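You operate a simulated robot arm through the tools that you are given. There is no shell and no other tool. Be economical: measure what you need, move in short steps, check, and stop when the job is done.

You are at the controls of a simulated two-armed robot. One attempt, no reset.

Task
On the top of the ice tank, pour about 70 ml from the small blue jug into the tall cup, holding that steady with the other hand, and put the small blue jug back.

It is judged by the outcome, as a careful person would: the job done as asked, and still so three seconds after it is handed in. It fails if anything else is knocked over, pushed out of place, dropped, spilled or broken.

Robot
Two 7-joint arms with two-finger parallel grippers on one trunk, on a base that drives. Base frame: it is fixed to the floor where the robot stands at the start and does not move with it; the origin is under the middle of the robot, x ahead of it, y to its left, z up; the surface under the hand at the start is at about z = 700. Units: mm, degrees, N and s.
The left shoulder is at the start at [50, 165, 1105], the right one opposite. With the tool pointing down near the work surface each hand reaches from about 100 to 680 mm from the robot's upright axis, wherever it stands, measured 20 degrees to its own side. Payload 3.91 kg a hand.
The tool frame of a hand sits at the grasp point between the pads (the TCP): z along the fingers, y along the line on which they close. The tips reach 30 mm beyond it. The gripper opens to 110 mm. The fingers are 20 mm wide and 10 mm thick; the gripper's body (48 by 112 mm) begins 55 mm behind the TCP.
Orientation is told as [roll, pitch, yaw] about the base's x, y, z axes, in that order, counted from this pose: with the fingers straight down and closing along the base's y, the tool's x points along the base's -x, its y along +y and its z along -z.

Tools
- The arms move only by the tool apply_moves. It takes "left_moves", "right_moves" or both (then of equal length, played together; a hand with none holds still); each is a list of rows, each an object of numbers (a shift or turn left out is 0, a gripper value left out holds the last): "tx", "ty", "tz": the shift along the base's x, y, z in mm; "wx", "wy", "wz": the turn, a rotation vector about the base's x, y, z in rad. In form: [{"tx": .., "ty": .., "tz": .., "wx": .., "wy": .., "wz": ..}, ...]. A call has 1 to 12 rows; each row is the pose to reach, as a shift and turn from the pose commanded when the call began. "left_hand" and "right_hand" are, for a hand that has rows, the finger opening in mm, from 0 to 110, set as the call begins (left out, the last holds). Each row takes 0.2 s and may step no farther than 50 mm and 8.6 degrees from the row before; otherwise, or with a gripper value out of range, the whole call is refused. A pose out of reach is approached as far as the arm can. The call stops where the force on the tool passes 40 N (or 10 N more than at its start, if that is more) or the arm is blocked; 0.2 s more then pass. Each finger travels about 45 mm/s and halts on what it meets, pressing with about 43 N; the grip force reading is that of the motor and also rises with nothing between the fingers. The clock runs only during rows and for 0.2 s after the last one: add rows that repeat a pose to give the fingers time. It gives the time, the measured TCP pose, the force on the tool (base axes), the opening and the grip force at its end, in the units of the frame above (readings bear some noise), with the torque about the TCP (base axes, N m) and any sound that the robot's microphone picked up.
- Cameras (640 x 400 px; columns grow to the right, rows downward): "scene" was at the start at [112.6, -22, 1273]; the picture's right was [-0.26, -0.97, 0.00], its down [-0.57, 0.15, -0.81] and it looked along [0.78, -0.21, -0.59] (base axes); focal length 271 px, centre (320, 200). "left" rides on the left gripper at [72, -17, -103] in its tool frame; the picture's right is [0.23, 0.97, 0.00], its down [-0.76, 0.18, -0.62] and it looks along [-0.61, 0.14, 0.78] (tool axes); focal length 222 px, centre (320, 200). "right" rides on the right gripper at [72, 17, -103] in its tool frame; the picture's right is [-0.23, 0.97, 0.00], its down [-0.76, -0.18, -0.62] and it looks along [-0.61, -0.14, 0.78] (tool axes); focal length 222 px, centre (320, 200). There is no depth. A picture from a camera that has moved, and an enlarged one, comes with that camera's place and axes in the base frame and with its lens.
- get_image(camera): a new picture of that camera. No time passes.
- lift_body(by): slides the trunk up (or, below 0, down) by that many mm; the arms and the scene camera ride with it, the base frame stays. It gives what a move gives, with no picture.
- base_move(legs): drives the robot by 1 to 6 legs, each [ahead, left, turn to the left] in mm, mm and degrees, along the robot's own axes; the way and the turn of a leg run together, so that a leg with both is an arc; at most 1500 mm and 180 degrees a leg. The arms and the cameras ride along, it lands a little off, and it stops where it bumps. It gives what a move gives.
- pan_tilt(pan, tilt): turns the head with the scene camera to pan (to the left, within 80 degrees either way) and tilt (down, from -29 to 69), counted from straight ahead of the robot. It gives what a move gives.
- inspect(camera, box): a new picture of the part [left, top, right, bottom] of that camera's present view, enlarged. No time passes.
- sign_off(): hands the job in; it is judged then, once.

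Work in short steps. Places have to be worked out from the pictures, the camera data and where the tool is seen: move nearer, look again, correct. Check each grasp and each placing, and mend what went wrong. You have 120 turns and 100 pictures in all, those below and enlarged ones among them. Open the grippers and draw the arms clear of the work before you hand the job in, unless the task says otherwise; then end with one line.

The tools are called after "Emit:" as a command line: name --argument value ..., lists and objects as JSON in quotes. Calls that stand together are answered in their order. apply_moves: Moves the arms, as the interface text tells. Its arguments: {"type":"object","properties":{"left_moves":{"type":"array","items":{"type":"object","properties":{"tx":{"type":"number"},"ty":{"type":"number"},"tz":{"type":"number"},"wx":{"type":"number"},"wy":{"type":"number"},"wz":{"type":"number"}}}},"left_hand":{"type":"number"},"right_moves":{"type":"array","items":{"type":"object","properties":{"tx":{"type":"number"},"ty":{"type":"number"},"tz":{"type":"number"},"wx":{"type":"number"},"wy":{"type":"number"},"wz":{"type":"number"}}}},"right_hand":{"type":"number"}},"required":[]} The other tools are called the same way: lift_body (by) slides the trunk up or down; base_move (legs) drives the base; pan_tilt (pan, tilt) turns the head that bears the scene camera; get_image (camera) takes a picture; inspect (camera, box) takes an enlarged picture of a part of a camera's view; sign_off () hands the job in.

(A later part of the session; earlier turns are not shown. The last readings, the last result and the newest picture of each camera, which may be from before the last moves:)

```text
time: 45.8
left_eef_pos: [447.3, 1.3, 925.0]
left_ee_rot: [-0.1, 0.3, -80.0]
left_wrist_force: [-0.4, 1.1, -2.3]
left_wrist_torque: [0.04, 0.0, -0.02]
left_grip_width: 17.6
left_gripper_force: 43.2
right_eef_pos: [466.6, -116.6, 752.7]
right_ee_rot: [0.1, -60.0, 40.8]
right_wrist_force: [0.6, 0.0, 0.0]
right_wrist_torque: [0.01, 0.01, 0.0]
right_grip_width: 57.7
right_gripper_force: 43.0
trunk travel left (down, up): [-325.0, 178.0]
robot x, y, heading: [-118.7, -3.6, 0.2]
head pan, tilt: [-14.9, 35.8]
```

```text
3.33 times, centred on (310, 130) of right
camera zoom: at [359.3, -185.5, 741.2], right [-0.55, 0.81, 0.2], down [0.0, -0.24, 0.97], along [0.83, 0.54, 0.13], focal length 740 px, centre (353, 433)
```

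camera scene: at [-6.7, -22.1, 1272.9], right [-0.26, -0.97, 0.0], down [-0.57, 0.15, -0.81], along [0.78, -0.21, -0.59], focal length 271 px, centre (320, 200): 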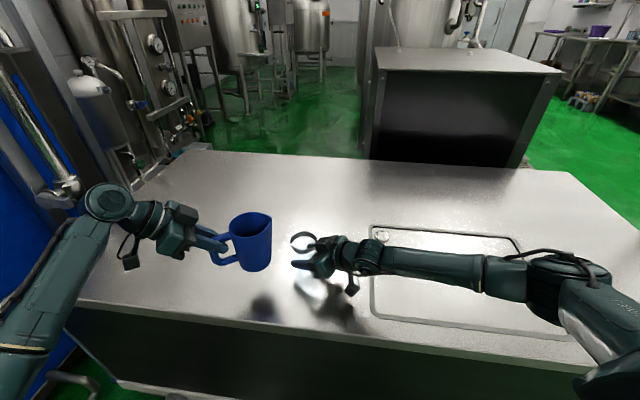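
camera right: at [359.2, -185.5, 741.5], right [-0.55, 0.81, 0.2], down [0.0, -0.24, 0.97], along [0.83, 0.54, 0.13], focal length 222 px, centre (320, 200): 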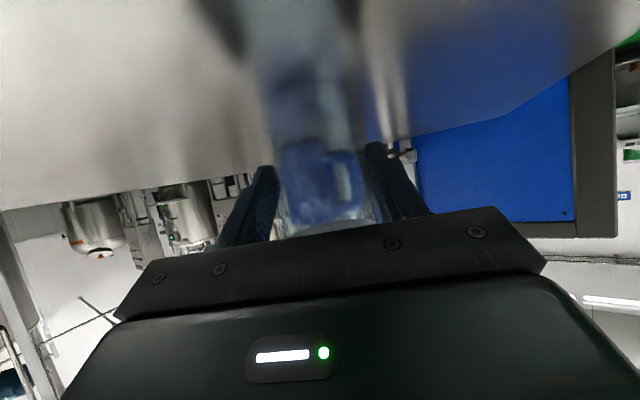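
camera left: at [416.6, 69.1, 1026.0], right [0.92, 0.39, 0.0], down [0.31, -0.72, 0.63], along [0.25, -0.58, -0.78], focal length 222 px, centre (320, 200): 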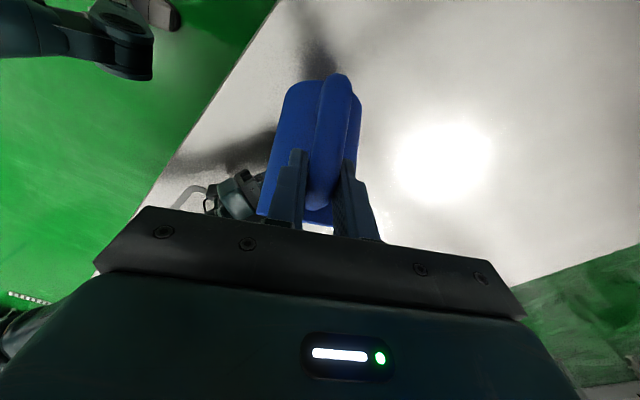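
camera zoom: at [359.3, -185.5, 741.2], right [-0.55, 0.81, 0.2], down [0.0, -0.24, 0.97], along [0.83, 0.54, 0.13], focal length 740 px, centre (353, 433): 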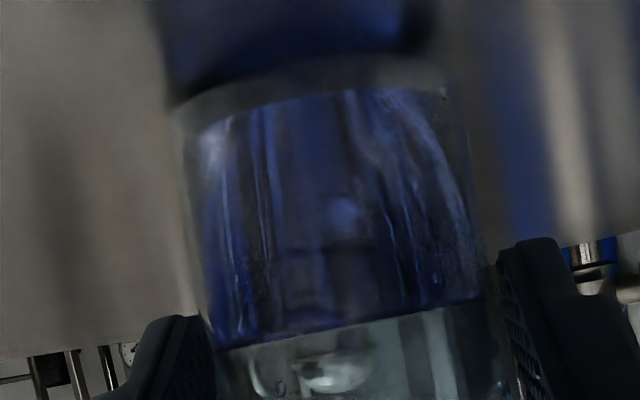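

The level is now near z≈739, so the total is about 70 ml. I'll back away, return the jug upright, then carry it back.

Emit:
apply_moves --left_moves '[{"wx": -0.06, "wy": -0.0106, "ty": 12, "tz": 3}, {"wx": -0.15, "wy": -0.0265, "ty": 26, "tz": 3}, {"wx": -0.25, "wy": -0.044, "ty": 42, "tz": 0}, {"wx": -0.35, "wy": -0.062, "tx": -2, "ty": 58, "tz": -8}, {"wx": -0.45, "wy": -0.08, "tx": -4, "ty": 72, "tz": -18}, {"wx": -0.55, "wy": -0.097, "tx": -6, "ty": 80, "tz": -28}, {"wx": -0.65, "wy": -0.115, "tx": -7, "ty": 84, "tz": -36}, {"wx": -0.74, "wy": -0.13, "tx": -7, "ty": 84, "tz": -42}, {"wx": -0.778, "wy": -0.137, "tx": -7, "ty": 84, "tz": -45}, {"wx": -0.778, "wy": -0.137, "tx": -7, "ty": 84, "tz": -45}]'

Emit:
apply_moves --left_moves '[{}]'

Emit:
apply_moves --left_moves '[{}]'

Emit:
apply_moves --left_moves '[{}]'

Emit:
apply_moves --left_moves '[{}]'

Emit:
apply_moves --left_moves '[{}]'

Emit:
apply_moves --left_moves '[{}]'

Emit:
apply_moves --left_moves '[{}]'

```text
time: 48.0
left_eef_pos: [440.4, 84.4, 880.8]
left_ee_rot: [0.1, -45.0, -80.0]
left_wrist_force: [-0.4, -0.7, -3.1]
left_wrist_torque: [0.16, 0.02, 0.0]
left_grip_width: 17.6
left_gripper_force: 42.9
right_eef_pos: [466.2, -115.9, 752.2]
right_ee_rot: [0.0, -60.0, 40.9]
right_wrist_force: [-0.9, 0.4, 0.8]
right_wrist_torque: [-0.02, -0.01, 0.02]
right_grip_width: 57.8
right_gripper_force: 42.7
trunk travel left (down, up): [-325.0, 178.0]
robot x, y, heading: [-117.8, -1.0, -0.1]
head pan, tilt: [-14.9, 35.8]
```

```text
time: 48.4
left_eef_pos: [440.5, 85.2, 880.5]
left_ee_rot: [0.0, -44.9, -79.9]
left_wrist_force: [-0.6, 0.2, -2.3]
left_wrist_torque: [0.15, 0.02, 0.0]
left_grip_width: 17.6
left_gripper_force: 43.0
right_eef_pos: [466.2, -115.2, 753.6]
right_ee_rot: [0.1, -60.1, 41.0]
right_wrist_force: [-0.8, 0.4, -0.5]
right_wrist_torque: [-0.02, 0.02, -0.02]
right_grip_width: 57.6
right_gripper_force: 43.2
trunk travel left (down, up): [-325.0, 178.0]
robot x, y, heading: [-118.5, 3.1, 0.1]
head pan, tilt: [-14.9, 35.8]
```

```text
time: 48.8
left_eef_pos: [440.6, 85.8, 881.3]
left_ee_rot: [-0.1, -44.9, -80.1]
left_wrist_force: [0.0, -0.1, -2.9]
left_wrist_torque: [0.21, 0.02, 0.01]
left_grip_width: 17.7
left_gripper_force: 42.8
right_eef_pos: [466.9, -115.8, 752.5]
right_ee_rot: [0.0, -60.0, 40.9]
right_wrist_force: [0.7, 0.3, -0.7]
right_wrist_torque: [-0.01, -0.02, -0.02]
right_grip_width: 57.6
right_gripper_force: 42.6
trunk travel left (down, up): [-325.0, 178.0]
robot x, y, heading: [-123.5, -0.1, 0.2]
head pan, tilt: [-14.9, 35.8]
```

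```text
time: 49.2
left_eef_pos: [440.9, 85.7, 881.2]
left_ee_rot: [0.0, -44.9, -80.0]
left_wrist_force: [-0.4, -0.5, -3.5]
left_wrist_torque: [0.17, 0.05, -0.01]
left_grip_width: 17.8
left_gripper_force: 42.1
right_eef_pos: [465.4, -116.3, 752.3]
right_ee_rot: [0.1, -60.0, 40.8]
right_wrist_force: [0.1, 0.3, 0.3]
right_wrist_torque: [-0.01, -0.02, 0.0]
right_grip_width: 57.8
right_gripper_force: 42.6
trunk travel left (down, up): [-325.0, 178.0]
robot x, y, heading: [-119.5, 1.8, -0.1]
head pan, tilt: [-14.9, 35.8]
```

```text
time: 49.6
left_eef_pos: [441.0, 86.2, 881.1]
left_ee_rot: [0.0, -44.9, -80.0]
left_wrist_force: [0.0, 0.9, -1.8]
left_wrist_torque: [0.13, 0.05, -0.03]
left_grip_width: 17.7
left_gripper_force: 42.9
right_eef_pos: [466.5, -116.1, 753.5]
right_ee_rot: [0.1, -60.0, 40.9]
right_wrist_force: [-0.6, -0.3, -0.4]
right_wrist_torque: [0.0, 0.04, 0.03]
right_grip_width: 57.7
right_gripper_force: 43.1
trunk travel left (down, up): [-325.0, 178.0]
robot x, y, heading: [-121.9, -1.5, 0.1]
head pan, tilt: [-14.9, 35.8]
```

```text
time: 50.0
left_eef_pos: [441.2, 84.5, 880.8]
left_ee_rot: [0.1, -44.9, -80.0]
left_wrist_force: [-0.6, -0.6, -2.8]
left_wrist_torque: [0.2, 0.04, 0.0]
left_grip_width: 17.8
left_gripper_force: 42.7
right_eef_pos: [467.2, -116.3, 752.4]
right_ee_rot: [0.1, -60.1, 40.8]
right_wrist_force: [0.0, -0.2, -0.1]
right_wrist_torque: [-0.02, 0.01, 0.03]
right_grip_width: 57.6
right_gripper_force: 42.4
trunk travel left (down, up): [-325.0, 178.0]
robot x, y, heading: [-119.3, 1.0, 0.0]
head pan, tilt: [-14.9, 35.8]
```

```text
time: 50.4
left_eef_pos: [442.1, 84.9, 881.0]
left_ee_rot: [0.0, -44.8, -80.1]
left_wrist_force: [0.0, -0.2, -3.0]
left_wrist_torque: [0.17, 0.04, 0.0]
left_grip_width: 17.9
left_gripper_force: 42.8
right_eef_pos: [466.6, -116.8, 751.5]
right_ee_rot: [0.1, -60.0, 40.9]
right_wrist_force: [0.2, 1.2, -0.6]
right_wrist_torque: [0.01, 0.01, 0.02]
right_grip_width: 57.7
right_gripper_force: 43.1
trunk travel left (down, up): [-325.0, 178.0]
robot x, y, heading: [-121.6, 2.9, 0.1]
head pan, tilt: [-14.9, 35.8]
```

```text
time: 50.8
left_eef_pos: [439.7, 85.5, 881.5]
left_ee_rot: [0.0, -44.9, -80.1]
left_wrist_force: [-0.7, 0.1, -3.4]
left_wrist_torque: [0.16, 0.05, 0.03]
left_grip_width: 17.9
left_gripper_force: 43.2
right_eef_pos: [466.6, -117.0, 752.8]
right_ee_rot: [0.0, -59.9, 40.8]
right_wrist_force: [-0.2, -0.8, 1.5]
right_wrist_torque: [0.01, -0.03, -0.03]
right_grip_width: 57.8
right_gripper_force: 42.8
trunk travel left (down, up): [-325.0, 178.0]
robot x, y, heading: [-119.7, 0.9, 0.1]
head pan, tilt: [-14.9, 35.8]
```

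Weight, level and tilt all point to roughly 60–70 ml in the cup. I'll carry the jug back along the same arc to above its original place.

Emit:
apply_moves --left_moves '[{"wz": 0.06, "tx": 5, "ty": -2}, {"wz": 0.16, "tx": 16, "ty": -7}, {"wz": 0.28, "tx": 31, "ty": -15}, {"wz": 0.4, "tx": 47, "ty": -24}, {"wz": 0.52, "tx": 63, "ty": -33}, {"wz": 0.64, "tx": 79, "ty": -41, "tz": -2}, {"wz": 0.76, "tx": 95, "ty": -50, "tz": -5}, {"wz": 0.88, "tx": 111, "ty": -58, "tz": -10}, {"wz": 1.0, "tx": 125, "ty": -66, "tz": -16}, {"wz": 1.1, "tx": 135, "ty": -71, "tz": -22}, {"wz": 1.143, "tx": 139, "ty": -73, "tz": -28}, {"wz": 1.143, "tx": 139, "ty": -73, "tz": -30}]'

Emit:
get_image --camera "scene"

Emit:
get_image --camera "left"

```text
time: 53.4
left_eef_pos: [581.3, 11.9, 851.2]
left_ee_rot: [0.1, -44.9, -14.5]
left_wrist_force: [-0.5, 0.5, -3.0]
left_wrist_torque: [0.06, 0.17, 0.02]
left_grip_width: 17.7
left_gripper_force: 43.2
right_eef_pos: [466.0, -116.4, 753.1]
right_ee_rot: [0.1, -60.0, 40.7]
right_wrist_force: [0.3, 0.0, 1.0]
right_wrist_torque: [0.03, 0.01, 0.03]
right_grip_width: 57.6
right_gripper_force: 42.9
trunk travel left (down, up): [-325.0, 178.0]
robot x, y, heading: [-119.3, 0.2, -0.2]
head pan, tilt: [-14.9, 35.8]
```

```text
39 pictures are left
camera scene: at [-6.6, -22.1, 1272.9], right [-0.26, -0.97, 0.0], down [-0.57, 0.15, -0.81], along [0.78, -0.21, -0.59], focal length 271 px, centre (320, 200)
```

scene: 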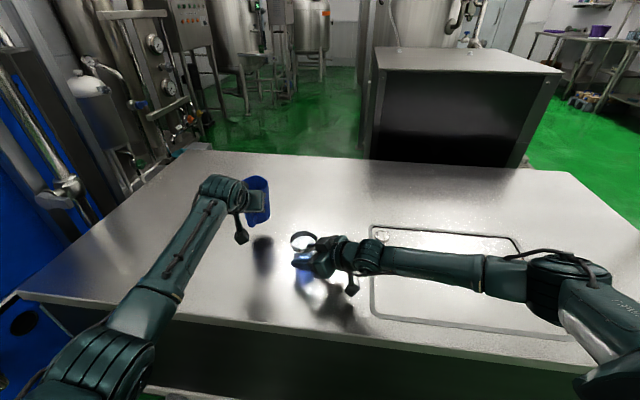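

```text
38 pictures are left
camera left: at [455.8, 26.5, 874.3], right [0.09, 0.98, -0.16], down [0.14, 0.15, 0.98], along [0.99, -0.11, -0.13], focal length 222 px, centre (320, 200)
```

left: 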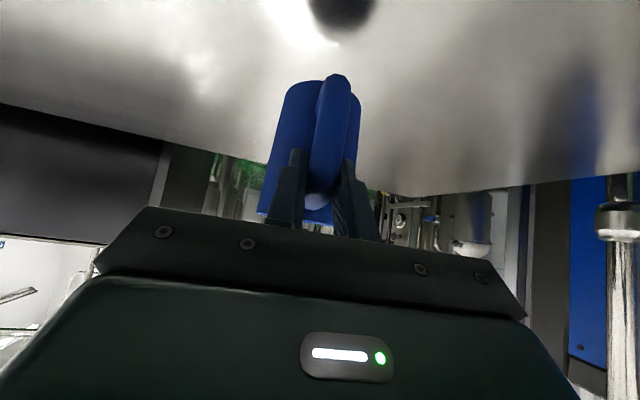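

Above its place. I'll lower it to just over the expected contact height (TCP z≈798).

Emit:
apply_moves --left_moves '[{"tx": -1, "tz": -10}, {"tx": -1, "tz": -20}, {"tx": -1, "tz": -30}, {"tx": -1, "tz": -38}, {"tx": -1, "tz": -44}, {"tx": -1, "tz": -44}]'

Emit:
inspect --camera "left" --box '[220, 20, 420, 220]'

```text
time: 54.8
left_eef_pos: [579.1, 11.9, 806.4]
left_ee_rot: [0.1, -44.9, -14.5]
left_wrist_force: [0.2, -0.2, -2.0]
left_wrist_torque: [0.02, 0.18, 0.05]
left_grip_width: 17.9
left_gripper_force: 43.0
right_eef_pos: [466.0, -116.5, 752.7]
right_ee_rot: [0.1, -60.0, 40.7]
right_wrist_force: [-0.5, -0.1, 0.7]
right_wrist_torque: [0.0, -0.03, 0.0]
right_grip_width: 57.7
right_gripper_force: 43.1
trunk travel left (down, up): [-325.0, 178.0]
robot x, y, heading: [-120.9, -5.0, -0.1]
head pan, tilt: [-14.9, 35.8]
```

```text
2.00 times, centred on (320, 120) of left
camera zoom: at [454.5, 26.2, 829.8], right [0.09, 0.98, -0.16], down [0.14, 0.15, 0.98], along [0.99, -0.11, -0.13], focal length 444 px, centre (320, 360)
```

zoom: 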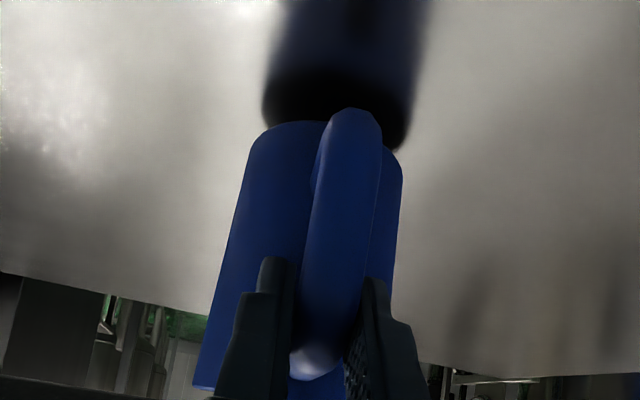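

The reflection shows a gap of a few mm, so I'll lower in small steps and watch the force.

Emit:
apply_moves --left_moves '[{"tz": -2}, {"tz": -4}, {"tz": -4}]'

Emit:
apply_moves --left_moves '[{"tz": -1.5}, {"tz": -1.5}]'

Emit:
apply_moves --left_moves '[{"tz": -1.5}, {"tz": -1.5}]'

Emit:
inspect --camera "left" --box '[220, 20, 420, 220]'

```text
time: 55.6
left_eef_pos: [578.3, 12.8, 802.3]
left_ee_rot: [0.2, -44.7, -14.6]
left_wrist_force: [-0.6, -0.5, -2.4]
left_wrist_torque: [0.05, 0.15, 0.01]
left_grip_width: 17.7
left_gripper_force: 42.8
right_eef_pos: [466.2, -116.0, 753.0]
right_ee_rot: [0.1, -60.1, 40.9]
right_wrist_force: [-0.3, 0.2, -0.2]
right_wrist_torque: [-0.02, 0.0, 0.0]
right_grip_width: 57.3
right_gripper_force: 42.4
trunk travel left (down, up): [-325.0, 178.0]
robot x, y, heading: [-114.7, 1.2, -0.1]
head pan, tilt: [-14.9, 35.8]
```

```text
time: 56.2
left_eef_pos: [578.7, 11.5, 802.1]
left_ee_rot: [0.1, -44.9, -14.5]
left_wrist_force: [0.4, 0.0, -2.0]
left_wrist_torque: [0.03, 0.16, -0.02]
left_grip_width: 17.8
left_gripper_force: 43.3
right_eef_pos: [466.1, -116.4, 753.5]
right_ee_rot: [0.1, -60.1, 40.8]
right_wrist_force: [-0.6, 0.6, 0.0]
right_wrist_torque: [-0.01, 0.02, 0.0]
right_grip_width: 57.5
right_gripper_force: 42.8
trunk travel left (down, up): [-325.0, 178.0]
robot x, y, heading: [-119.4, 0.2, -0.3]
head pan, tilt: [-14.9, 35.8]
```

```text
time: 56.8
left_eef_pos: [578.5, 12.4, 799.9]
left_ee_rot: [0.0, -44.9, -14.4]
left_wrist_force: [0.1, 0.1, -2.9]
left_wrist_torque: [0.04, 0.19, 0.0]
left_grip_width: 17.9
left_gripper_force: 42.8
right_eef_pos: [466.0, -117.2, 752.4]
right_ee_rot: [0.1, -60.0, 40.8]
right_wrist_force: [0.5, 0.8, 0.0]
right_wrist_torque: [-0.02, -0.01, -0.03]
right_grip_width: 57.5
right_gripper_force: 42.9
trunk travel left (down, up): [-325.0, 178.0]
robot x, y, heading: [-123.1, 0.1, -0.1]
head pan, tilt: [-14.9, 35.8]
```

```text
2.00 times, centred on (320, 120) of left
camera zoom: at [454.2, 26.3, 822.5], right [0.09, 0.98, -0.16], down [0.14, 0.15, 0.98], along [0.99, -0.11, -0.13], focal length 444 px, centre (320, 360)
```

zoom: 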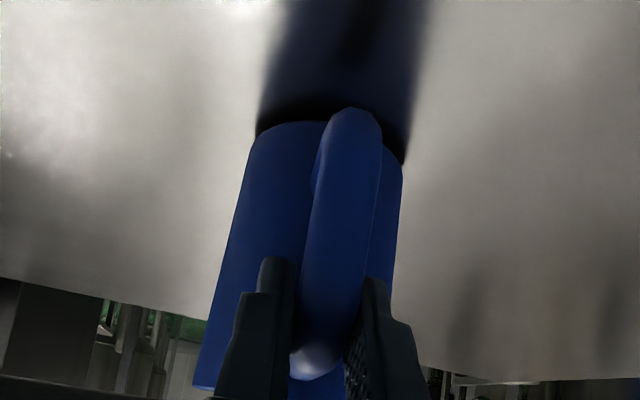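

Still bearing the full weight with a sliver of gap. I'll take a few more 1.5 mm steps.

Emit:
apply_moves --left_moves '[{"tz": -1.5}, {"tz": -1.5}]'

Emit:
apply_moves --left_moves '[{"tz": -1.5}, {"tz": -1.5}]'

Emit:
inspect --camera "left" --box '[220, 20, 420, 220]'

```text
time: 57.4
left_eef_pos: [577.6, 12.1, 797.8]
left_ee_rot: [0.1, -44.9, -14.5]
left_wrist_force: [-0.7, 0.4, -2.7]
left_wrist_torque: [0.04, 0.18, -0.01]
left_grip_width: 17.9
left_gripper_force: 42.7
right_eef_pos: [466.2, -116.7, 752.6]
right_ee_rot: [0.1, -60.0, 40.8]
right_wrist_force: [0.1, -0.4, -0.6]
right_wrist_torque: [-0.01, 0.02, -0.02]
right_grip_width: 57.4
right_gripper_force: 43.2
trunk travel left (down, up): [-325.0, 178.0]
robot x, y, heading: [-120.5, -1.4, 0.2]
head pan, tilt: [-14.9, 35.8]
```

```text
time: 58.0
left_eef_pos: [577.5, 12.2, 796.5]
left_ee_rot: [0.2, -45.1, -14.5]
left_wrist_force: [-0.5, 0.5, -0.5]
left_wrist_torque: [-0.02, -0.03, 0.03]
left_grip_width: 17.9
left_gripper_force: 43.2
right_eef_pos: [465.4, -116.1, 753.2]
right_ee_rot: [0.2, -60.0, 40.8]
right_wrist_force: [-0.2, -0.6, -0.2]
right_wrist_torque: [0.01, -0.01, 0.0]
right_grip_width: 57.7
right_gripper_force: 42.8
trunk travel left (down, up): [-325.0, 178.0]
robot x, y, heading: [-118.7, -0.1, -0.2]
head pan, tilt: [-14.9, 35.8]
```

```text
2.00 times, centred on (320, 120) of left
camera zoom: at [454.3, 25.8, 820.3], right [0.09, 0.98, -0.16], down [0.14, 0.15, 0.98], along [0.99, -0.11, -0.12], focal length 444 px, centre (320, 360)
```

zoom: 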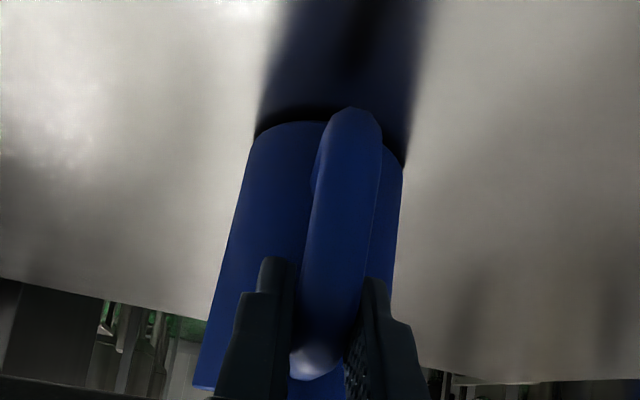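

The load has transferred to the tank top. I'll open the left hand.

Emit:
apply_moves --left_moves '[{}, {}, {}, {}, {}]' --left_hand 50

Emit:
get_image --camera "left"

```text
time: 59.2
left_eef_pos: [578.8, 12.1, 796.9]
left_ee_rot: [0.2, -45.0, -14.5]
left_wrist_force: [0.0, -0.8, -0.4]
left_wrist_torque: [0.01, -0.02, 0.02]
left_grip_width: 50.1
left_gripper_force: 0.1
right_eef_pos: [465.5, -117.2, 753.5]
right_ee_rot: [0.1, -59.9, 40.9]
right_wrist_force: [0.1, 0.8, -0.1]
right_wrist_torque: [0.03, 0.0, 0.01]
right_grip_width: 57.6
right_gripper_force: 43.7
trunk travel left (down, up): [-325.0, 178.0]
robot x, y, heading: [-120.6, -1.1, -0.1]
head pan, tilt: [-14.9, 35.8]
```

```text
34 pictures are left
camera left: at [454.1, 25.9, 820.1], right [0.09, 0.98, -0.16], down [0.14, 0.15, 0.98], along [0.99, -0.11, -0.13], focal length 222 px, centre (320, 200)
```

left: 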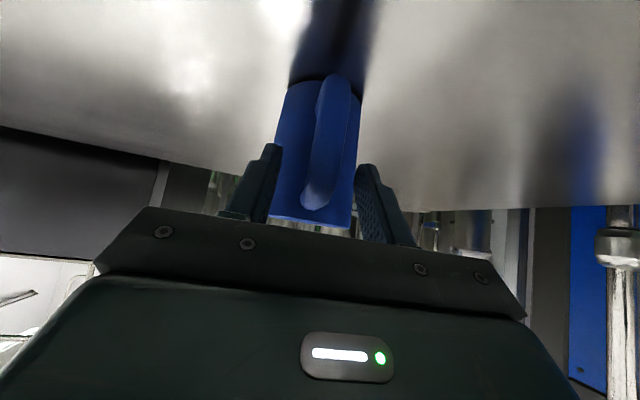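

The jug stands free. I'll draw the left hand back along its axis, and open the right hand slowly.

Emit:
apply_moves --left_moves '[{"tx": -10, "ty": 2.6, "tz": 10.4}, {"tx": -25, "ty": 6.5, "tz": 26}, {"tx": -45, "ty": 11.7, "tz": 46.7}, {"tx": -65, "ty": 17, "tz": 67}, {"tx": -85, "ty": 22, "tz": 88}, {"tx": -105, "ty": 30, "tz": 108}, {"tx": -115, "ty": 45, "tz": 125}]'

Emit:
apply_moves --right_moves '[{}, {}, {}, {}, {}]' --right_hand 95

Emit:
inspect --camera "right" --box '[220, 40, 420, 240]'

Emit:
inspect --camera "scene" --box '[220, 170, 360, 290]'

```text
time: 60.8
left_eef_pos: [462.8, 57.2, 922.1]
left_ee_rot: [0.1, -44.8, -14.4]
left_wrist_force: [0.1, -0.2, 0.2]
left_wrist_torque: [0.01, -0.02, 0.01]
left_grip_width: 50.2
left_gripper_force: 0.1
right_eef_pos: [465.6, -116.5, 752.4]
right_ee_rot: [0.2, -60.1, 41.0]
right_wrist_force: [0.7, -0.5, -0.3]
right_wrist_torque: [-0.01, 0.0, -0.03]
right_grip_width: 57.7
right_gripper_force: 43.2
trunk travel left (down, up): [-325.0, 178.0]
robot x, y, heading: [-117.6, 2.4, 0.1]
head pan, tilt: [-14.9, 35.8]
```

```text
time: 62.0
left_eef_pos: [464.1, 56.6, 921.7]
left_ee_rot: [0.1, -44.9, -14.6]
left_wrist_force: [0.1, 0.1, 0.0]
left_wrist_torque: [-0.01, -0.01, -0.05]
left_grip_width: 50.1
left_gripper_force: 0.0
right_eef_pos: [465.9, -116.4, 754.0]
right_ee_rot: [0.1, -60.0, 40.9]
right_wrist_force: [0.8, -0.4, -0.8]
right_wrist_torque: [0.0, -0.01, 0.0]
right_grip_width: 95.0
right_gripper_force: 0.0
trunk travel left (down, up): [-325.0, 178.0]
robot x, y, heading: [-117.8, 1.1, -0.1]
head pan, tilt: [-14.9, 35.8]
```

```text
2.00 times, centred on (320, 140) of right
camera zoom: at [359.2, -185.5, 741.4], right [-0.55, 0.81, 0.2], down [0.0, -0.24, 0.97], along [0.83, 0.54, 0.13], focal length 444 px, centre (320, 320)
```

zoom: 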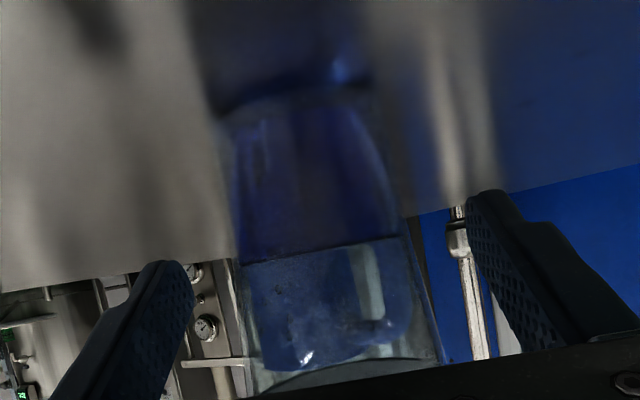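

```text
3.33 times, centred on (290, 230) of scene
camera zoom: at [-7.0, -22.1, 1273.0], right [-0.26, -0.97, 0.0], down [-0.57, 0.15, -0.81], along [0.78, -0.21, -0.59], focal length 904 px, centre (420, 100)
```

zoom: 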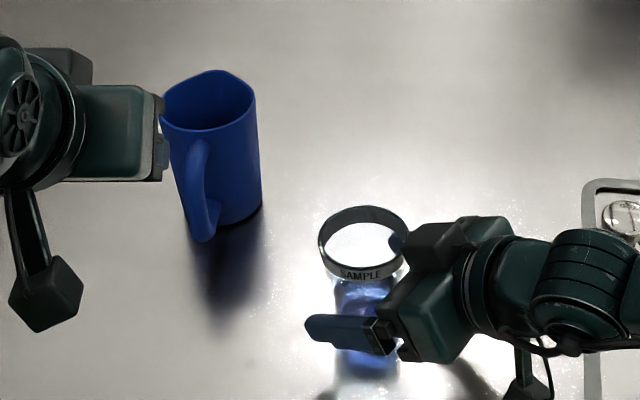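

Both are standing. I'll withdraw the right hand back along its approach line.

Emit:
apply_moves --right_moves '[{"tx": -8, "ty": -7, "tz": 6}, {"tx": -21, "ty": -18, "tz": 16}, {"tx": -41, "ty": -36, "tz": 32}, {"tx": -62, "ty": -54, "tz": 48}, {"tx": -83, "ty": -72, "tz": 63}, {"tx": -90, "ty": -95, "tz": 90}, {"tx": -90, "ty": -120, "tz": 120}, {"tx": -90, "ty": -145, "tz": 150}]' --right_hand 105

Emit:
apply_moves --left_moves '[{"tx": -15, "ty": 30, "tz": 20}, {"tx": -30, "ty": 60, "tz": 40}, {"tx": -45, "ty": 90, "tz": 60}, {"tx": -60, "ty": 120, "tz": 80}]'

Emit:
get_image --camera "scene"

Emit:
inspect --camera "scene" --box '[230, 180, 350, 280]'

```text
time: 64.0
left_eef_pos: [463.4, 58.2, 921.5]
left_ee_rot: [0.1, -44.9, -14.6]
left_wrist_force: [-0.5, 0.4, -0.9]
left_wrist_torque: [0.01, 0.0, 0.02]
left_grip_width: 50.4
left_gripper_force: 0.0
right_eef_pos: [364.6, -231.1, 871.7]
right_ee_rot: [10.1, -59.8, 33.7]
right_wrist_force: [0.0, -0.7, 0.7]
right_wrist_torque: [-0.01, -0.01, 0.01]
right_grip_width: 105.1
right_gripper_force: 0.0
right hand out of reach, approached as far as the arm can: row 8
trunk travel left (down, up): [-325.0, 178.0]
robot x, y, heading: [-119.0, -1.5, 0.0]
head pan, tilt: [-14.9, 35.8]
stopped in row 8 (right hand): the arm was blocked; the commanded pose is now the measured one
```

```text
time: 65.0
left_eef_pos: [401.7, 177.1, 1002.9]
left_ee_rot: [0.1, -44.9, -14.6]
left_wrist_force: [-0.4, -0.6, 0.2]
left_wrist_torque: [0.01, 0.02, -0.02]
left_grip_width: 50.0
left_gripper_force: 0.0
right_eef_pos: [363.9, -230.6, 870.8]
right_ee_rot: [10.1, -59.9, 33.7]
right_wrist_force: [-0.1, -0.6, -0.3]
right_wrist_torque: [-0.02, 0.0, -0.01]
right_grip_width: 105.3
right_gripper_force: 0.0
trunk travel left (down, up): [-325.0, 178.0]
robot x, y, heading: [-117.0, 6.1, -0.1]
head pan, tilt: [-14.9, 35.8]
```

```text
31 pictures are left
camera scene: at [-7.1, -21.7, 1273.0], right [-0.26, -0.97, 0.0], down [-0.57, 0.15, -0.81], along [0.78, -0.21, -0.59], focal length 271 px, centre (320, 200)
```

scene: 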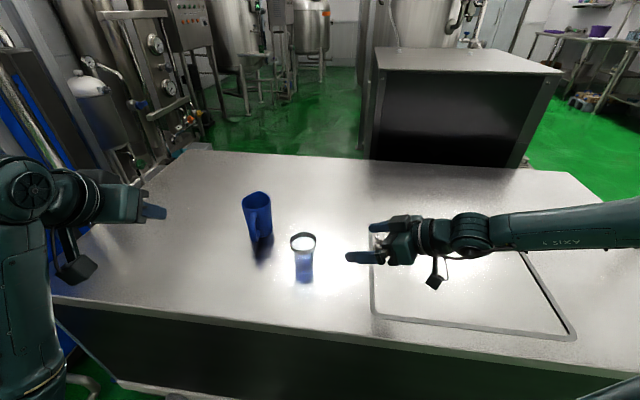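

```text
4.00 times, centred on (290, 230) of scene
camera zoom: at [-7.1, -21.7, 1273.0], right [-0.26, -0.97, 0.0], down [-0.57, 0.15, -0.81], along [0.78, -0.21, -0.59], focal length 1085 px, centre (440, 80)
```

zoom: 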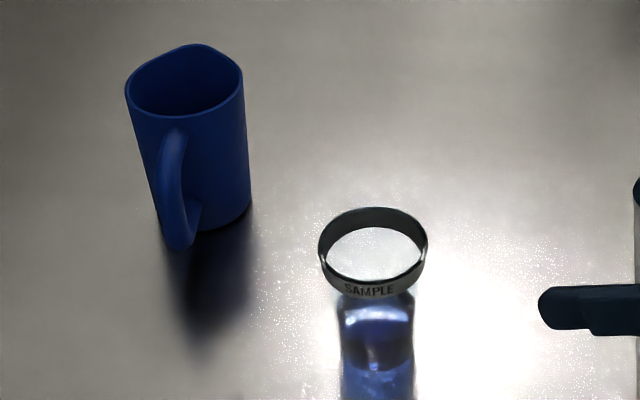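

Both vessels stand in their places and nothing is spilled. I'll take a closer look at the cup to check the level.

Emit:
inspect --camera "scene" --box '[280, 225, 330, 290]'

Emit:
get_image --camera "right"

```text
6.15 times, centred on (305, 258) of scene
camera zoom: at [-7.1, -21.7, 1273.0], right [-0.26, -0.97, 0.0], down [-0.57, 0.15, -0.81], along [0.78, -0.21, -0.59], focal length 1669 px, centre (412, -154)
```

zoom: 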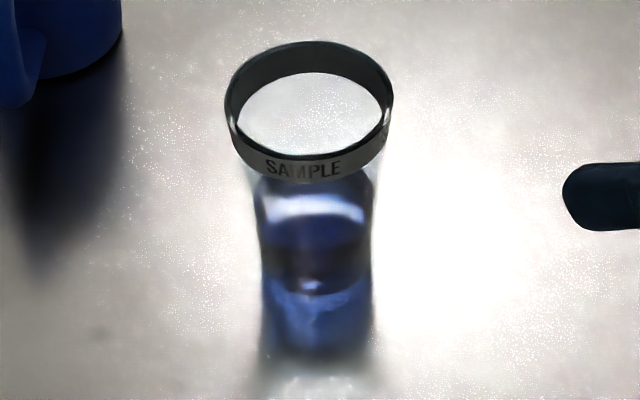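

```text
28 pictures are left
camera right: at [258.5, -301.6, 860.5], right [-0.56, 0.78, 0.28], down [0.06, -0.3, 0.95], along [0.83, 0.55, 0.12], focal length 222 px, centre (320, 200)
```

right: 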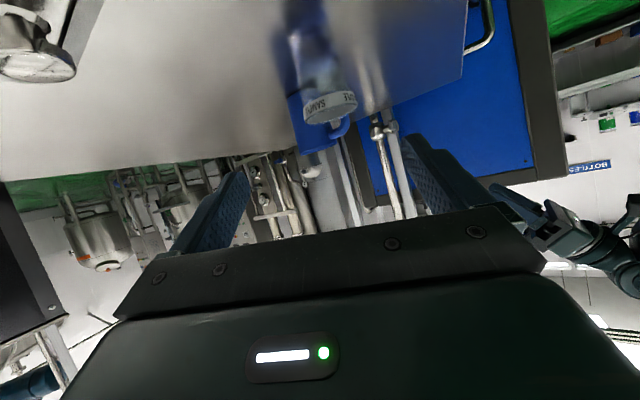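

My best combined estimate is a bit low, about 60 ml: level about 34 mm in a roughly 47 mm bore, which agrees with the weighing. A 10 ml top-up is worthwhile, so I'll first bring the right hand back to its pre-grasp pose behind the cup.

Emit:
apply_moves --right_moves '[{"tx": 8, "ty": 14, "tz": -10, "wx": -0.023, "wy": -0.018, "wz": -0.009}, {"tx": 14, "ty": 28, "tz": -25, "wx": -0.046, "wy": -0.036, "wz": -0.018}, {"tx": 20, "ty": 43, "tz": -42, "wx": -0.07, "wy": -0.053, "wz": -0.027}, {"tx": 20, "ty": 43, "tz": -56, "wx": -0.07, "wy": -0.053, "wz": -0.027}, {"tx": 20, "ty": 43, "tz": -56, "wx": -0.07, "wy": -0.053, "wz": -0.027}]'

```text
time: 66.2
left_eef_pos: [402.2, 176.3, 1002.6]
left_ee_rot: [0.1, -44.9, -14.5]
left_wrist_force: [0.5, -0.4, 0.1]
left_wrist_torque: [-0.01, -0.01, 0.03]
left_grip_width: 50.0
left_gripper_force: 0.1
right_eef_pos: [384.0, -189.2, 815.1]
right_ee_rot: [0.0, -59.8, 40.8]
right_wrist_force: [-0.6, 0.1, -0.7]
right_wrist_torque: [0.01, 0.0, 0.01]
right_grip_width: 105.1
right_gripper_force: 0.1
trunk travel left (down, up): [-325.0, 178.0]
robot x, y, heading: [-119.5, -1.3, 0.1]
head pan, tilt: [-14.9, 35.8]
```

The pose is recovered exactly. I'll go in along the same line to (466,-116,753) and close.

Emit:
apply_moves --right_moves '[{"tx": 13, "ty": 11.5, "tz": -10}, {"tx": 26, "ty": 23, "tz": -20}, {"tx": 39, "ty": 35, "tz": -30}, {"tx": 52, "ty": 46, "tz": -40}, {"tx": 65, "ty": 57.5, "tz": -49}, {"tx": 76, "ty": 67, "tz": -57}, {"tx": 82, "ty": 72.3, "tz": -62}, {"tx": 82, "ty": 72.3, "tz": -62}]'

Emit:
inspect --camera "right" --box '[220, 40, 420, 240]'

```text
time: 68.0
left_eef_pos: [402.6, 176.8, 1002.8]
left_ee_rot: [0.1, -44.9, -14.5]
left_wrist_force: [-0.8, -0.1, 0.4]
left_wrist_torque: [-0.04, -0.04, 0.0]
left_grip_width: 50.2
left_gripper_force: 0.1
right_eef_pos: [466.5, -115.1, 753.8]
right_ee_rot: [0.1, -59.7, 40.9]
right_wrist_force: [0.0, -0.4, 0.4]
right_wrist_torque: [0.0, 0.0, 0.0]
right_grip_width: 105.3
right_gripper_force: 0.2
trunk travel left (down, up): [-325.0, 178.0]
robot x, y, heading: [-122.1, -0.5, 0.1]
head pan, tilt: [-14.9, 35.8]
```

```text
2.00 times, centred on (320, 140) of right
camera zoom: at [359.2, -184.8, 742.1], right [-0.55, 0.81, 0.2], down [0.0, -0.24, 0.97], along [0.83, 0.53, 0.13], focal length 444 px, centre (320, 320)
```

zoom: 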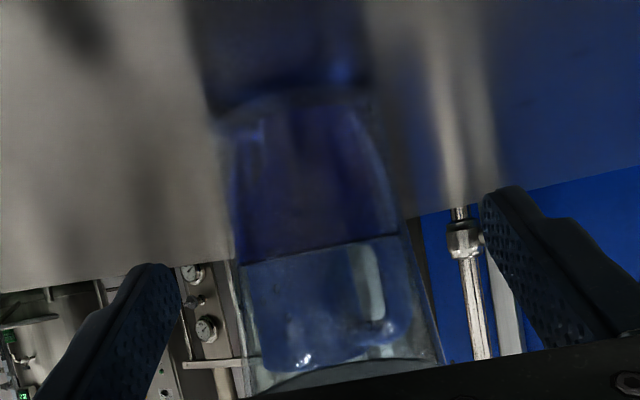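

Same place as before. I'll close on the cup while bringing the left hand back behind the jug handle.

Emit:
apply_moves --right_moves '[{}, {}, {}, {}, {}]' --right_hand 52

Emit:
apply_moves --left_moves '[{"tx": 15, "ty": -30, "tz": -20}, {"tx": 30, "ty": -60, "tz": -40}, {"tx": 45, "ty": -90, "tz": -60}, {"tx": 60, "ty": -120, "tz": -80}, {"tx": 70, "ty": -134, "tz": -97}, {"tx": 90, "ty": -142, "tz": -117}, {"tx": 110, "ty": -147.5, "tz": -138}, {"tx": 130, "ty": -153, "tz": -159}, {"tx": 130, "ty": -153, "tz": -159}]'

Emit:
get_image --camera "left"

```text
time: 69.2
left_eef_pos: [402.3, 177.2, 1003.8]
left_ee_rot: [0.0, -45.0, -14.6]
left_wrist_force: [0.7, -0.3, -0.5]
left_wrist_torque: [-0.03, 0.0, -0.01]
left_grip_width: 50.1
left_gripper_force: 0.1
right_eef_pos: [466.6, -115.8, 754.1]
right_ee_rot: [0.1, -59.8, 40.8]
right_wrist_force: [0.0, 1.6, -0.2]
right_wrist_torque: [0.03, -0.02, 0.0]
right_grip_width: 57.8
right_gripper_force: 43.1
trunk travel left (down, up): [-325.0, 178.0]
robot x, y, heading: [-122.8, 2.6, 0.1]
head pan, tilt: [-14.9, 35.8]
```

```text
time: 71.2
left_eef_pos: [534.2, 24.0, 844.0]
left_ee_rot: [0.2, -45.0, -14.5]
left_wrist_force: [-0.7, 0.5, 0.2]
left_wrist_torque: [-0.01, 0.0, 0.0]
left_grip_width: 50.2
left_gripper_force: 0.0
right_eef_pos: [466.4, -116.5, 754.2]
right_ee_rot: [0.1, -59.8, 40.8]
right_wrist_force: [0.6, 0.3, 0.8]
right_wrist_torque: [-0.05, -0.06, -0.03]
right_grip_width: 57.8
right_gripper_force: 43.1
trunk travel left (down, up): [-325.0, 178.0]
robot x, y, heading: [-122.3, -0.6, -0.2]
head pan, tilt: [-14.9, 35.8]
```

```text
26 pictures are left
camera left: at [409.6, 37.8, 866.3], right [0.09, 0.98, -0.16], down [0.14, 0.15, 0.98], along [0.99, -0.11, -0.12], focal length 222 px, centre (320, 200)
```

left: 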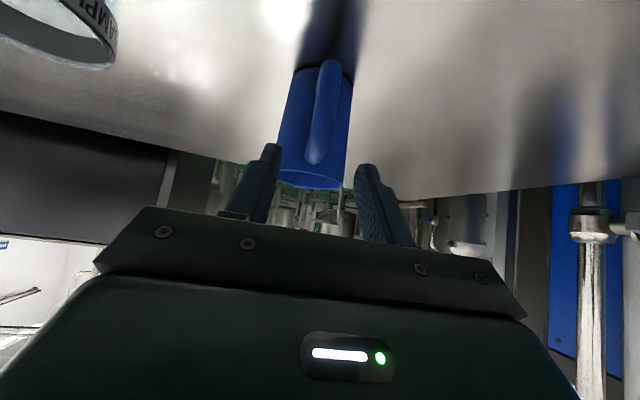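

Aligned. I'll return to the exact release pose and grip again.

Emit:
apply_moves --left_moves '[{"tx": 15, "ty": -4, "tz": -15.7}, {"tx": 30, "ty": -8, "tz": -31.3}, {"tx": 44.8, "ty": -12, "tz": -47}, {"tx": 44.8, "ty": -12, "tz": -47}]'

Emit:
apply_moves --left_moves '[{}, {}, {}, {}, {}]' --left_hand 0

Emit:
apply_moves --left_moves '[{"tz": 3}, {"tz": 8}, {"tz": 14}, {"tz": 20}, {"tz": 20}]'

Emit:
get_image --camera "left"

```text
time: 72.2
left_eef_pos: [578.0, 11.9, 796.2]
left_ee_rot: [0.1, -45.1, -14.5]
left_wrist_force: [-0.1, 0.1, 0.1]
left_wrist_torque: [0.0, 0.01, 0.01]
left_grip_width: 49.8
left_gripper_force: 0.0
right_eef_pos: [465.6, -116.0, 753.4]
right_ee_rot: [0.1, -59.9, 40.8]
right_wrist_force: [-0.3, 0.7, 1.0]
right_wrist_torque: [-0.04, -0.02, 0.02]
right_grip_width: 57.7
right_gripper_force: 43.1
trunk travel left (down, up): [-325.0, 178.0]
robot x, y, heading: [-120.1, -0.9, 0.2]
head pan, tilt: [-14.9, 35.8]
```

```text
time: 73.4
left_eef_pos: [578.0, 11.6, 797.3]
left_ee_rot: [0.1, -44.9, -14.5]
left_wrist_force: [1.0, -1.2, 0.6]
left_wrist_torque: [-0.04, -0.07, -0.04]
left_grip_width: 18.0
left_gripper_force: 43.1
right_eef_pos: [466.5, -115.9, 753.9]
right_ee_rot: [0.1, -59.8, 40.8]
right_wrist_force: [0.2, 0.0, 1.6]
right_wrist_torque: [-0.01, -0.07, -0.02]
right_grip_width: 58.0
right_gripper_force: 43.2
trunk travel left (down, up): [-325.0, 178.0]
robot x, y, heading: [-120.9, -4.8, -0.1]
head pan, tilt: [-14.9, 35.8]
```

```text
time: 74.6
left_eef_pos: [578.4, 12.6, 816.3]
left_ee_rot: [0.1, -44.9, -14.6]
left_wrist_force: [-0.6, 0.7, -2.7]
left_wrist_torque: [0.03, 0.16, 0.01]
left_grip_width: 17.7
left_gripper_force: 43.0
right_eef_pos: [466.7, -115.5, 752.7]
right_ee_rot: [0.1, -59.8, 40.8]
right_wrist_force: [-0.8, -0.1, 2.4]
right_wrist_torque: [-0.03, -0.07, 0.02]
right_grip_width: 57.6
right_gripper_force: 43.1
trunk travel left (down, up): [-325.0, 178.0]
robot x, y, heading: [-116.8, -0.6, -0.2]
head pan, tilt: [-14.9, 35.8]
```

```text
25 pictures are left
camera left: at [454.3, 26.3, 839.0], right [0.09, 0.98, -0.16], down [0.14, 0.15, 0.98], along [0.99, -0.11, -0.13], focal length 222 px, centre (320, 200)
```

left: 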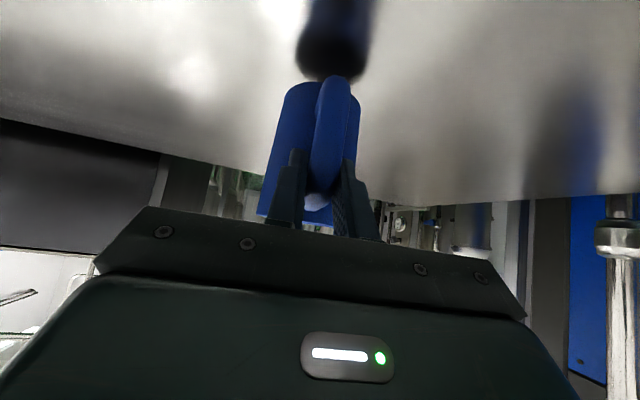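

The jug lifts cleanly this time with no slip. I'll repeat the arc toward the cup.

Emit:
apply_moves --left_moves '[{"tz": 12}, {"wz": -0.08, "tx": -8, "ty": 4, "tz": 26}, {"wz": -0.19, "tx": -22, "ty": 11, "tz": 38}, {"wz": -0.31, "tx": -38, "ty": 19, "tz": 48}, {"wz": -0.43, "tx": -54, "ty": 27, "tz": 55}, {"wz": -0.55, "tx": -70, "ty": 35, "tz": 60}, {"wz": -0.67, "tx": -86, "ty": 43, "tz": 64}, {"wz": -0.79, "tx": -102, "ty": 52, "tz": 64}, {"wz": -0.91, "tx": -116, "ty": 61, "tz": 64}, {"wz": -1.03, "tx": -128, "ty": 68, "tz": 64}, {"wz": -1.11, "tx": -136, "ty": 72, "tz": 64}, {"wz": -1.143, "tx": -138, "ty": 73, "tz": 64}]'

Emit:
apply_moves --left_moves '[{"tz": 12, "wx": 0.08, "wy": 0.014}, {"tz": 20, "ty": -5, "wx": 0.17, "wy": 0.03}, {"tx": 1, "ty": -14, "tz": 26, "wx": 0.26, "wy": 0.046}, {"tx": 3, "ty": -25, "tz": 26, "wx": 0.35, "wy": 0.062}, {"tx": 5, "ty": -37, "tz": 24, "wx": 0.43, "wy": 0.076}, {"tx": 7, "ty": -49, "tz": 22, "wx": 0.5, "wy": 0.088}, {"tx": 8, "ty": -61, "tz": 20, "wx": 0.56, "wy": 0.099}, {"tx": 9, "ty": -72, "tz": 18, "wx": 0.59, "wy": 0.104}, {"tx": 9.5, "ty": -79, "tz": 16.4, "wx": 0.602, "wy": 0.106}, {"tx": 9.5, "ty": -79, "tz": 16.4, "wx": 0.602, "wy": 0.106}]'

Emit:
inspect --camera "scene" --box '[220, 180, 360, 300]'

```text
time: 77.2
left_eef_pos: [441.1, 87.0, 880.9]
left_ee_rot: [0.2, -44.9, -80.0]
left_wrist_force: [0.5, 0.1, -2.2]
left_wrist_torque: [0.19, 0.01, -0.03]
left_grip_width: 17.6
left_gripper_force: 43.1
right_eef_pos: [465.9, -116.0, 753.1]
right_ee_rot: [0.1, -59.8, 40.9]
right_wrist_force: [0.0, -0.2, 1.0]
right_wrist_torque: [-0.08, -0.04, -0.04]
right_grip_width: 57.6
right_gripper_force: 43.2
trunk travel left (down, up): [-325.0, 178.0]
robot x, y, heading: [-118.1, -3.3, -0.0]
head pan, tilt: [-14.9, 35.8]
```

```text
time: 79.4
left_eef_pos: [448.9, 6.6, 896.3]
left_ee_rot: [0.1, -9.8, -80.0]
left_wrist_force: [0.1, 0.0, -2.7]
left_wrist_torque: [0.07, 0.01, -0.04]
left_grip_width: 17.9
left_gripper_force: 43.3
right_eef_pos: [466.0, -116.1, 754.4]
right_ee_rot: [0.0, -59.8, 40.8]
right_wrist_force: [-0.4, -1.2, 0.8]
right_wrist_torque: [-0.08, -0.02, -0.02]
right_grip_width: 57.7
right_gripper_force: 43.4
trunk travel left (down, up): [-325.0, 178.0]
robot x, y, heading: [-118.3, -0.2, 0.0]
head pan, tilt: [-14.9, 35.8]
```

```text
3.33 times, centred on (290, 240) of scene
camera zoom: at [-6.8, -21.9, 1273.0], right [-0.26, -0.97, 0.0], down [-0.57, 0.15, -0.81], along [0.78, -0.21, -0.59], focal length 904 px, centre (420, 67)
```

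zoom: 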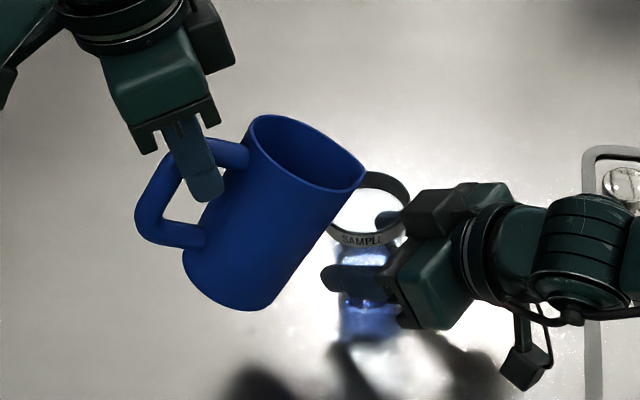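

Position matches the earlier passes. I'll repeat the tilt to 57°, then to the earlier 62° pose.

Emit:
apply_moves --left_moves '[{"wx": 0.076, "wy": 0.0134, "tx": 0.5, "ty": -5.2, "tz": 4}, {"wx": 0.152, "wy": 0.0268, "tx": 1, "ty": -10.4, "tz": 8}, {"wx": 0.228, "wy": 0.0402, "tx": 1.5, "ty": -15.6, "tz": 12}, {"wx": 0.304, "wy": 0.0536, "tx": 2, "ty": -20.8, "tz": 16}, {"wx": 0.378, "wy": 0.067, "tx": 2, "ty": -26, "tz": 20}, {"wx": 0.414, "wy": 0.073, "tx": 0.5, "ty": -27, "tz": 23}, {"wx": 0.45, "wy": 0.0795, "tx": -1, "ty": -28, "tz": 25.5}, {"wx": 0.45, "wy": 0.0795, "tx": -1, "ty": -28, "tz": 25.5}]'

Emit:
inspect --camera "scene" --box '[260, 195, 340, 265]'

Emit:
inspect --camera "right" --box '[250, 70, 370, 190]'

```text
time: 81.2
left_eef_pos: [449.1, -21.3, 922.8]
left_ee_rot: [0.1, 16.4, -80.0]
left_wrist_force: [0.1, 0.4, -2.4]
left_wrist_torque: [-0.04, 0.02, -0.03]
left_grip_width: 17.6
left_gripper_force: 42.8
right_eef_pos: [465.8, -116.3, 752.7]
right_ee_rot: [0.1, -59.8, 40.8]
right_wrist_force: [-1.1, -0.5, 1.6]
right_wrist_torque: [0.0, -0.03, 0.0]
right_grip_width: 57.8
right_gripper_force: 43.1
trunk travel left (down, up): [-325.0, 178.0]
robot x, y, heading: [-119.3, 1.1, -0.1]
head pan, tilt: [-14.9, 35.8]
```

```text
5.71 times, centred on (300, 230) of scene
camera zoom: at [-6.8, -22.0, 1273.0], right [-0.26, -0.97, 0.0], down [-0.57, 0.15, -0.81], along [0.78, -0.21, -0.59], focal length 1550 px, centre (434, 29)
```

zoom: 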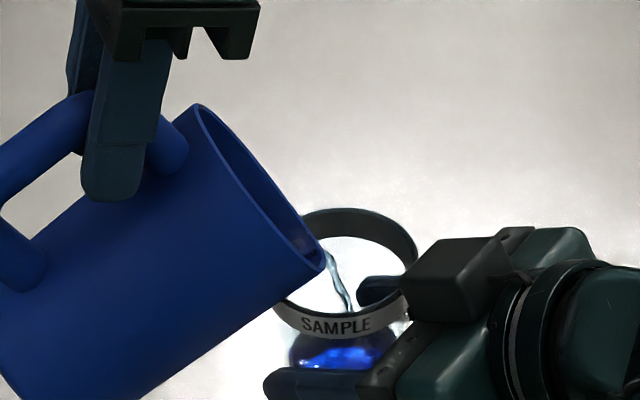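

```text
3.33 times, centred on (310, 130) of right
camera zoom: at [359.2, -184.8, 742.1], right [-0.55, 0.81, 0.2], down [0.0, -0.24, 0.97], along [0.83, 0.53, 0.13], focal length 740 px, centre (353, 433)
```

zoom: 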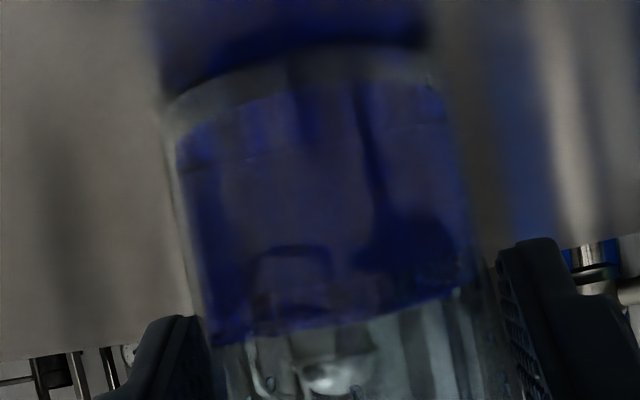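

A good stream is flowing. I'll hold about half a second and check.

Emit:
apply_moves --left_moves '[{}, {}]'

Emit:
inspect --camera "right" --box '[250, 70, 370, 190]'

Emit:
inspect --camera "scene" --box '[260, 195, 340, 265]'

```text
time: 81.8
left_eef_pos: [449.7, -22.2, 922.8]
left_ee_rot: [0.1, 16.3, -80.0]
left_wrist_force: [-0.2, -0.6, -2.1]
left_wrist_torque: [-0.04, 0.01, 0.01]
left_grip_width: 17.8
left_gripper_force: 42.9
right_eef_pos: [466.1, -115.2, 754.4]
right_ee_rot: [0.0, -59.7, 40.8]
right_wrist_force: [0.1, 0.1, 0.2]
right_wrist_torque: [-0.04, -0.04, 0.01]
right_grip_width: 57.7
right_gripper_force: 43.1
trunk travel left (down, up): [-325.0, 178.0]
robot x, y, heading: [-117.8, 1.5, -0.1]
head pan, tilt: [-14.9, 35.8]
```

```text
3.33 times, centred on (310, 130) of right
camera zoom: at [359.2, -184.8, 742.1], right [-0.55, 0.81, 0.2], down [0.0, -0.24, 0.97], along [0.83, 0.53, 0.13], focal length 740 px, centre (353, 433)
```

zoom: 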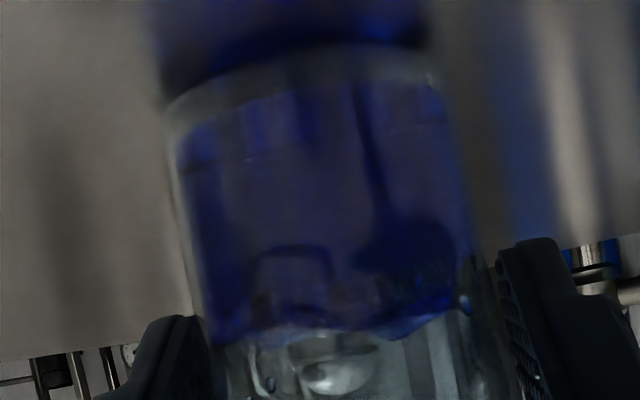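

```text
5.71 times, centred on (300, 230) of scene
camera zoom: at [-6.8, -21.9, 1273.0], right [-0.26, -0.97, 0.0], down [-0.57, 0.15, -0.81], along [0.78, -0.21, -0.59], focal length 1550 px, centre (434, 29)
```

zoom: 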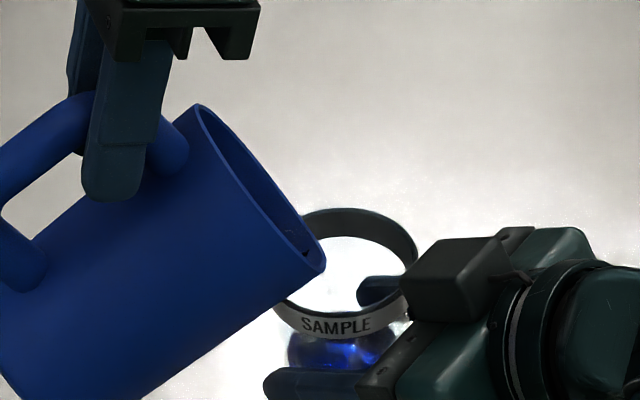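

The flow has nearly ceased, with the level up about 3 mm. I'll give one short 1.5° nudge for about 5 ml, then tilt back in the same move.

Emit:
apply_moves --left_moves '[{"wx": 0.0215, "wy": 0.0038, "tx": -1, "ty": 0, "tz": 2}, {"wx": 0.0215, "wy": 0.0038, "tx": -1, "ty": 0, "tz": 2}, {"wx": 0.0215, "wy": 0.0038, "tx": -1, "ty": 0, "tz": 2}, {"wx": -0.04, "wy": -0.007, "tx": -1, "ty": 3, "tz": 2}, {"wx": -0.12, "wy": -0.021, "tx": -1, "ty": 9, "tz": 2}, {"wx": -0.2, "wy": -0.035, "tx": -2, "ty": 16, "tz": 2}, {"wx": -0.28, "wy": -0.0494, "tx": -2, "ty": 23, "tz": 2}, {"wx": -0.28, "wy": -0.0494, "tx": -2, "ty": 23, "tz": 2}, {"wx": -0.28, "wy": -0.0494, "tx": -2, "ty": 23, "tz": 2}]'

Emit:
inspect --camera "right" --box '[250, 70, 370, 190]'

Emit:
inspect --camera "scene" --box '[240, 190, 340, 270]'

```text
time: 83.8
left_eef_pos: [446.5, 1.9, 925.2]
left_ee_rot: [0.1, 0.0, -80.1]
left_wrist_force: [0.1, -0.1, -3.6]
left_wrist_torque: [0.01, 0.01, -0.02]
left_grip_width: 17.7
left_gripper_force: 43.3
right_eef_pos: [465.5, -116.3, 753.2]
right_ee_rot: [0.1, -59.7, 40.8]
right_wrist_force: [0.7, -0.3, 0.2]
right_wrist_torque: [-0.05, -0.02, 0.0]
right_grip_width: 58.0
right_gripper_force: 43.2
trunk travel left (down, up): [-325.0, 178.0]
robot x, y, heading: [-118.3, 0.1, 0.0]
head pan, tilt: [-14.9, 35.8]
```

```text
3.33 times, centred on (310, 130) of right
camera zoom: at [359.2, -184.8, 742.0], right [-0.55, 0.81, 0.2], down [0.0, -0.24, 0.97], along [0.83, 0.53, 0.13], focal length 740 px, centre (353, 433)
```

zoom: 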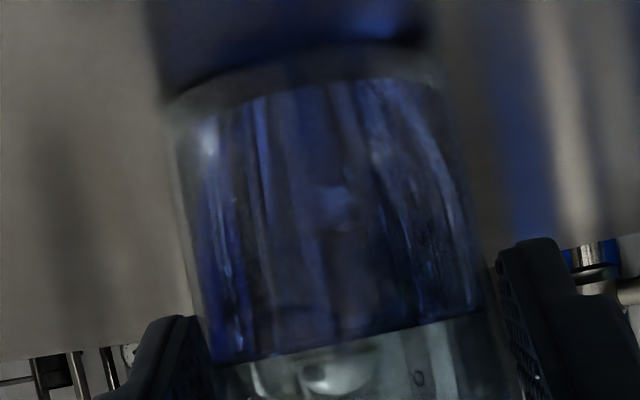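

```text
5.00 times, centred on (290, 230) of scene
camera zoom: at [-6.7, -21.9, 1273.0], right [-0.26, -0.97, 0.0], down [-0.57, 0.15, -0.81], along [0.78, -0.21, -0.59], focal length 1356 px, centre (470, 50)
```

zoom: 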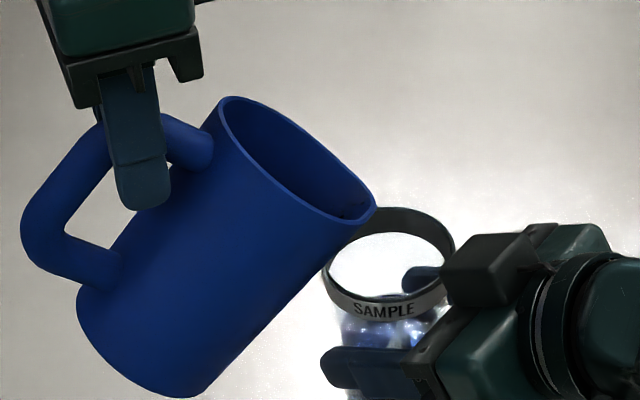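

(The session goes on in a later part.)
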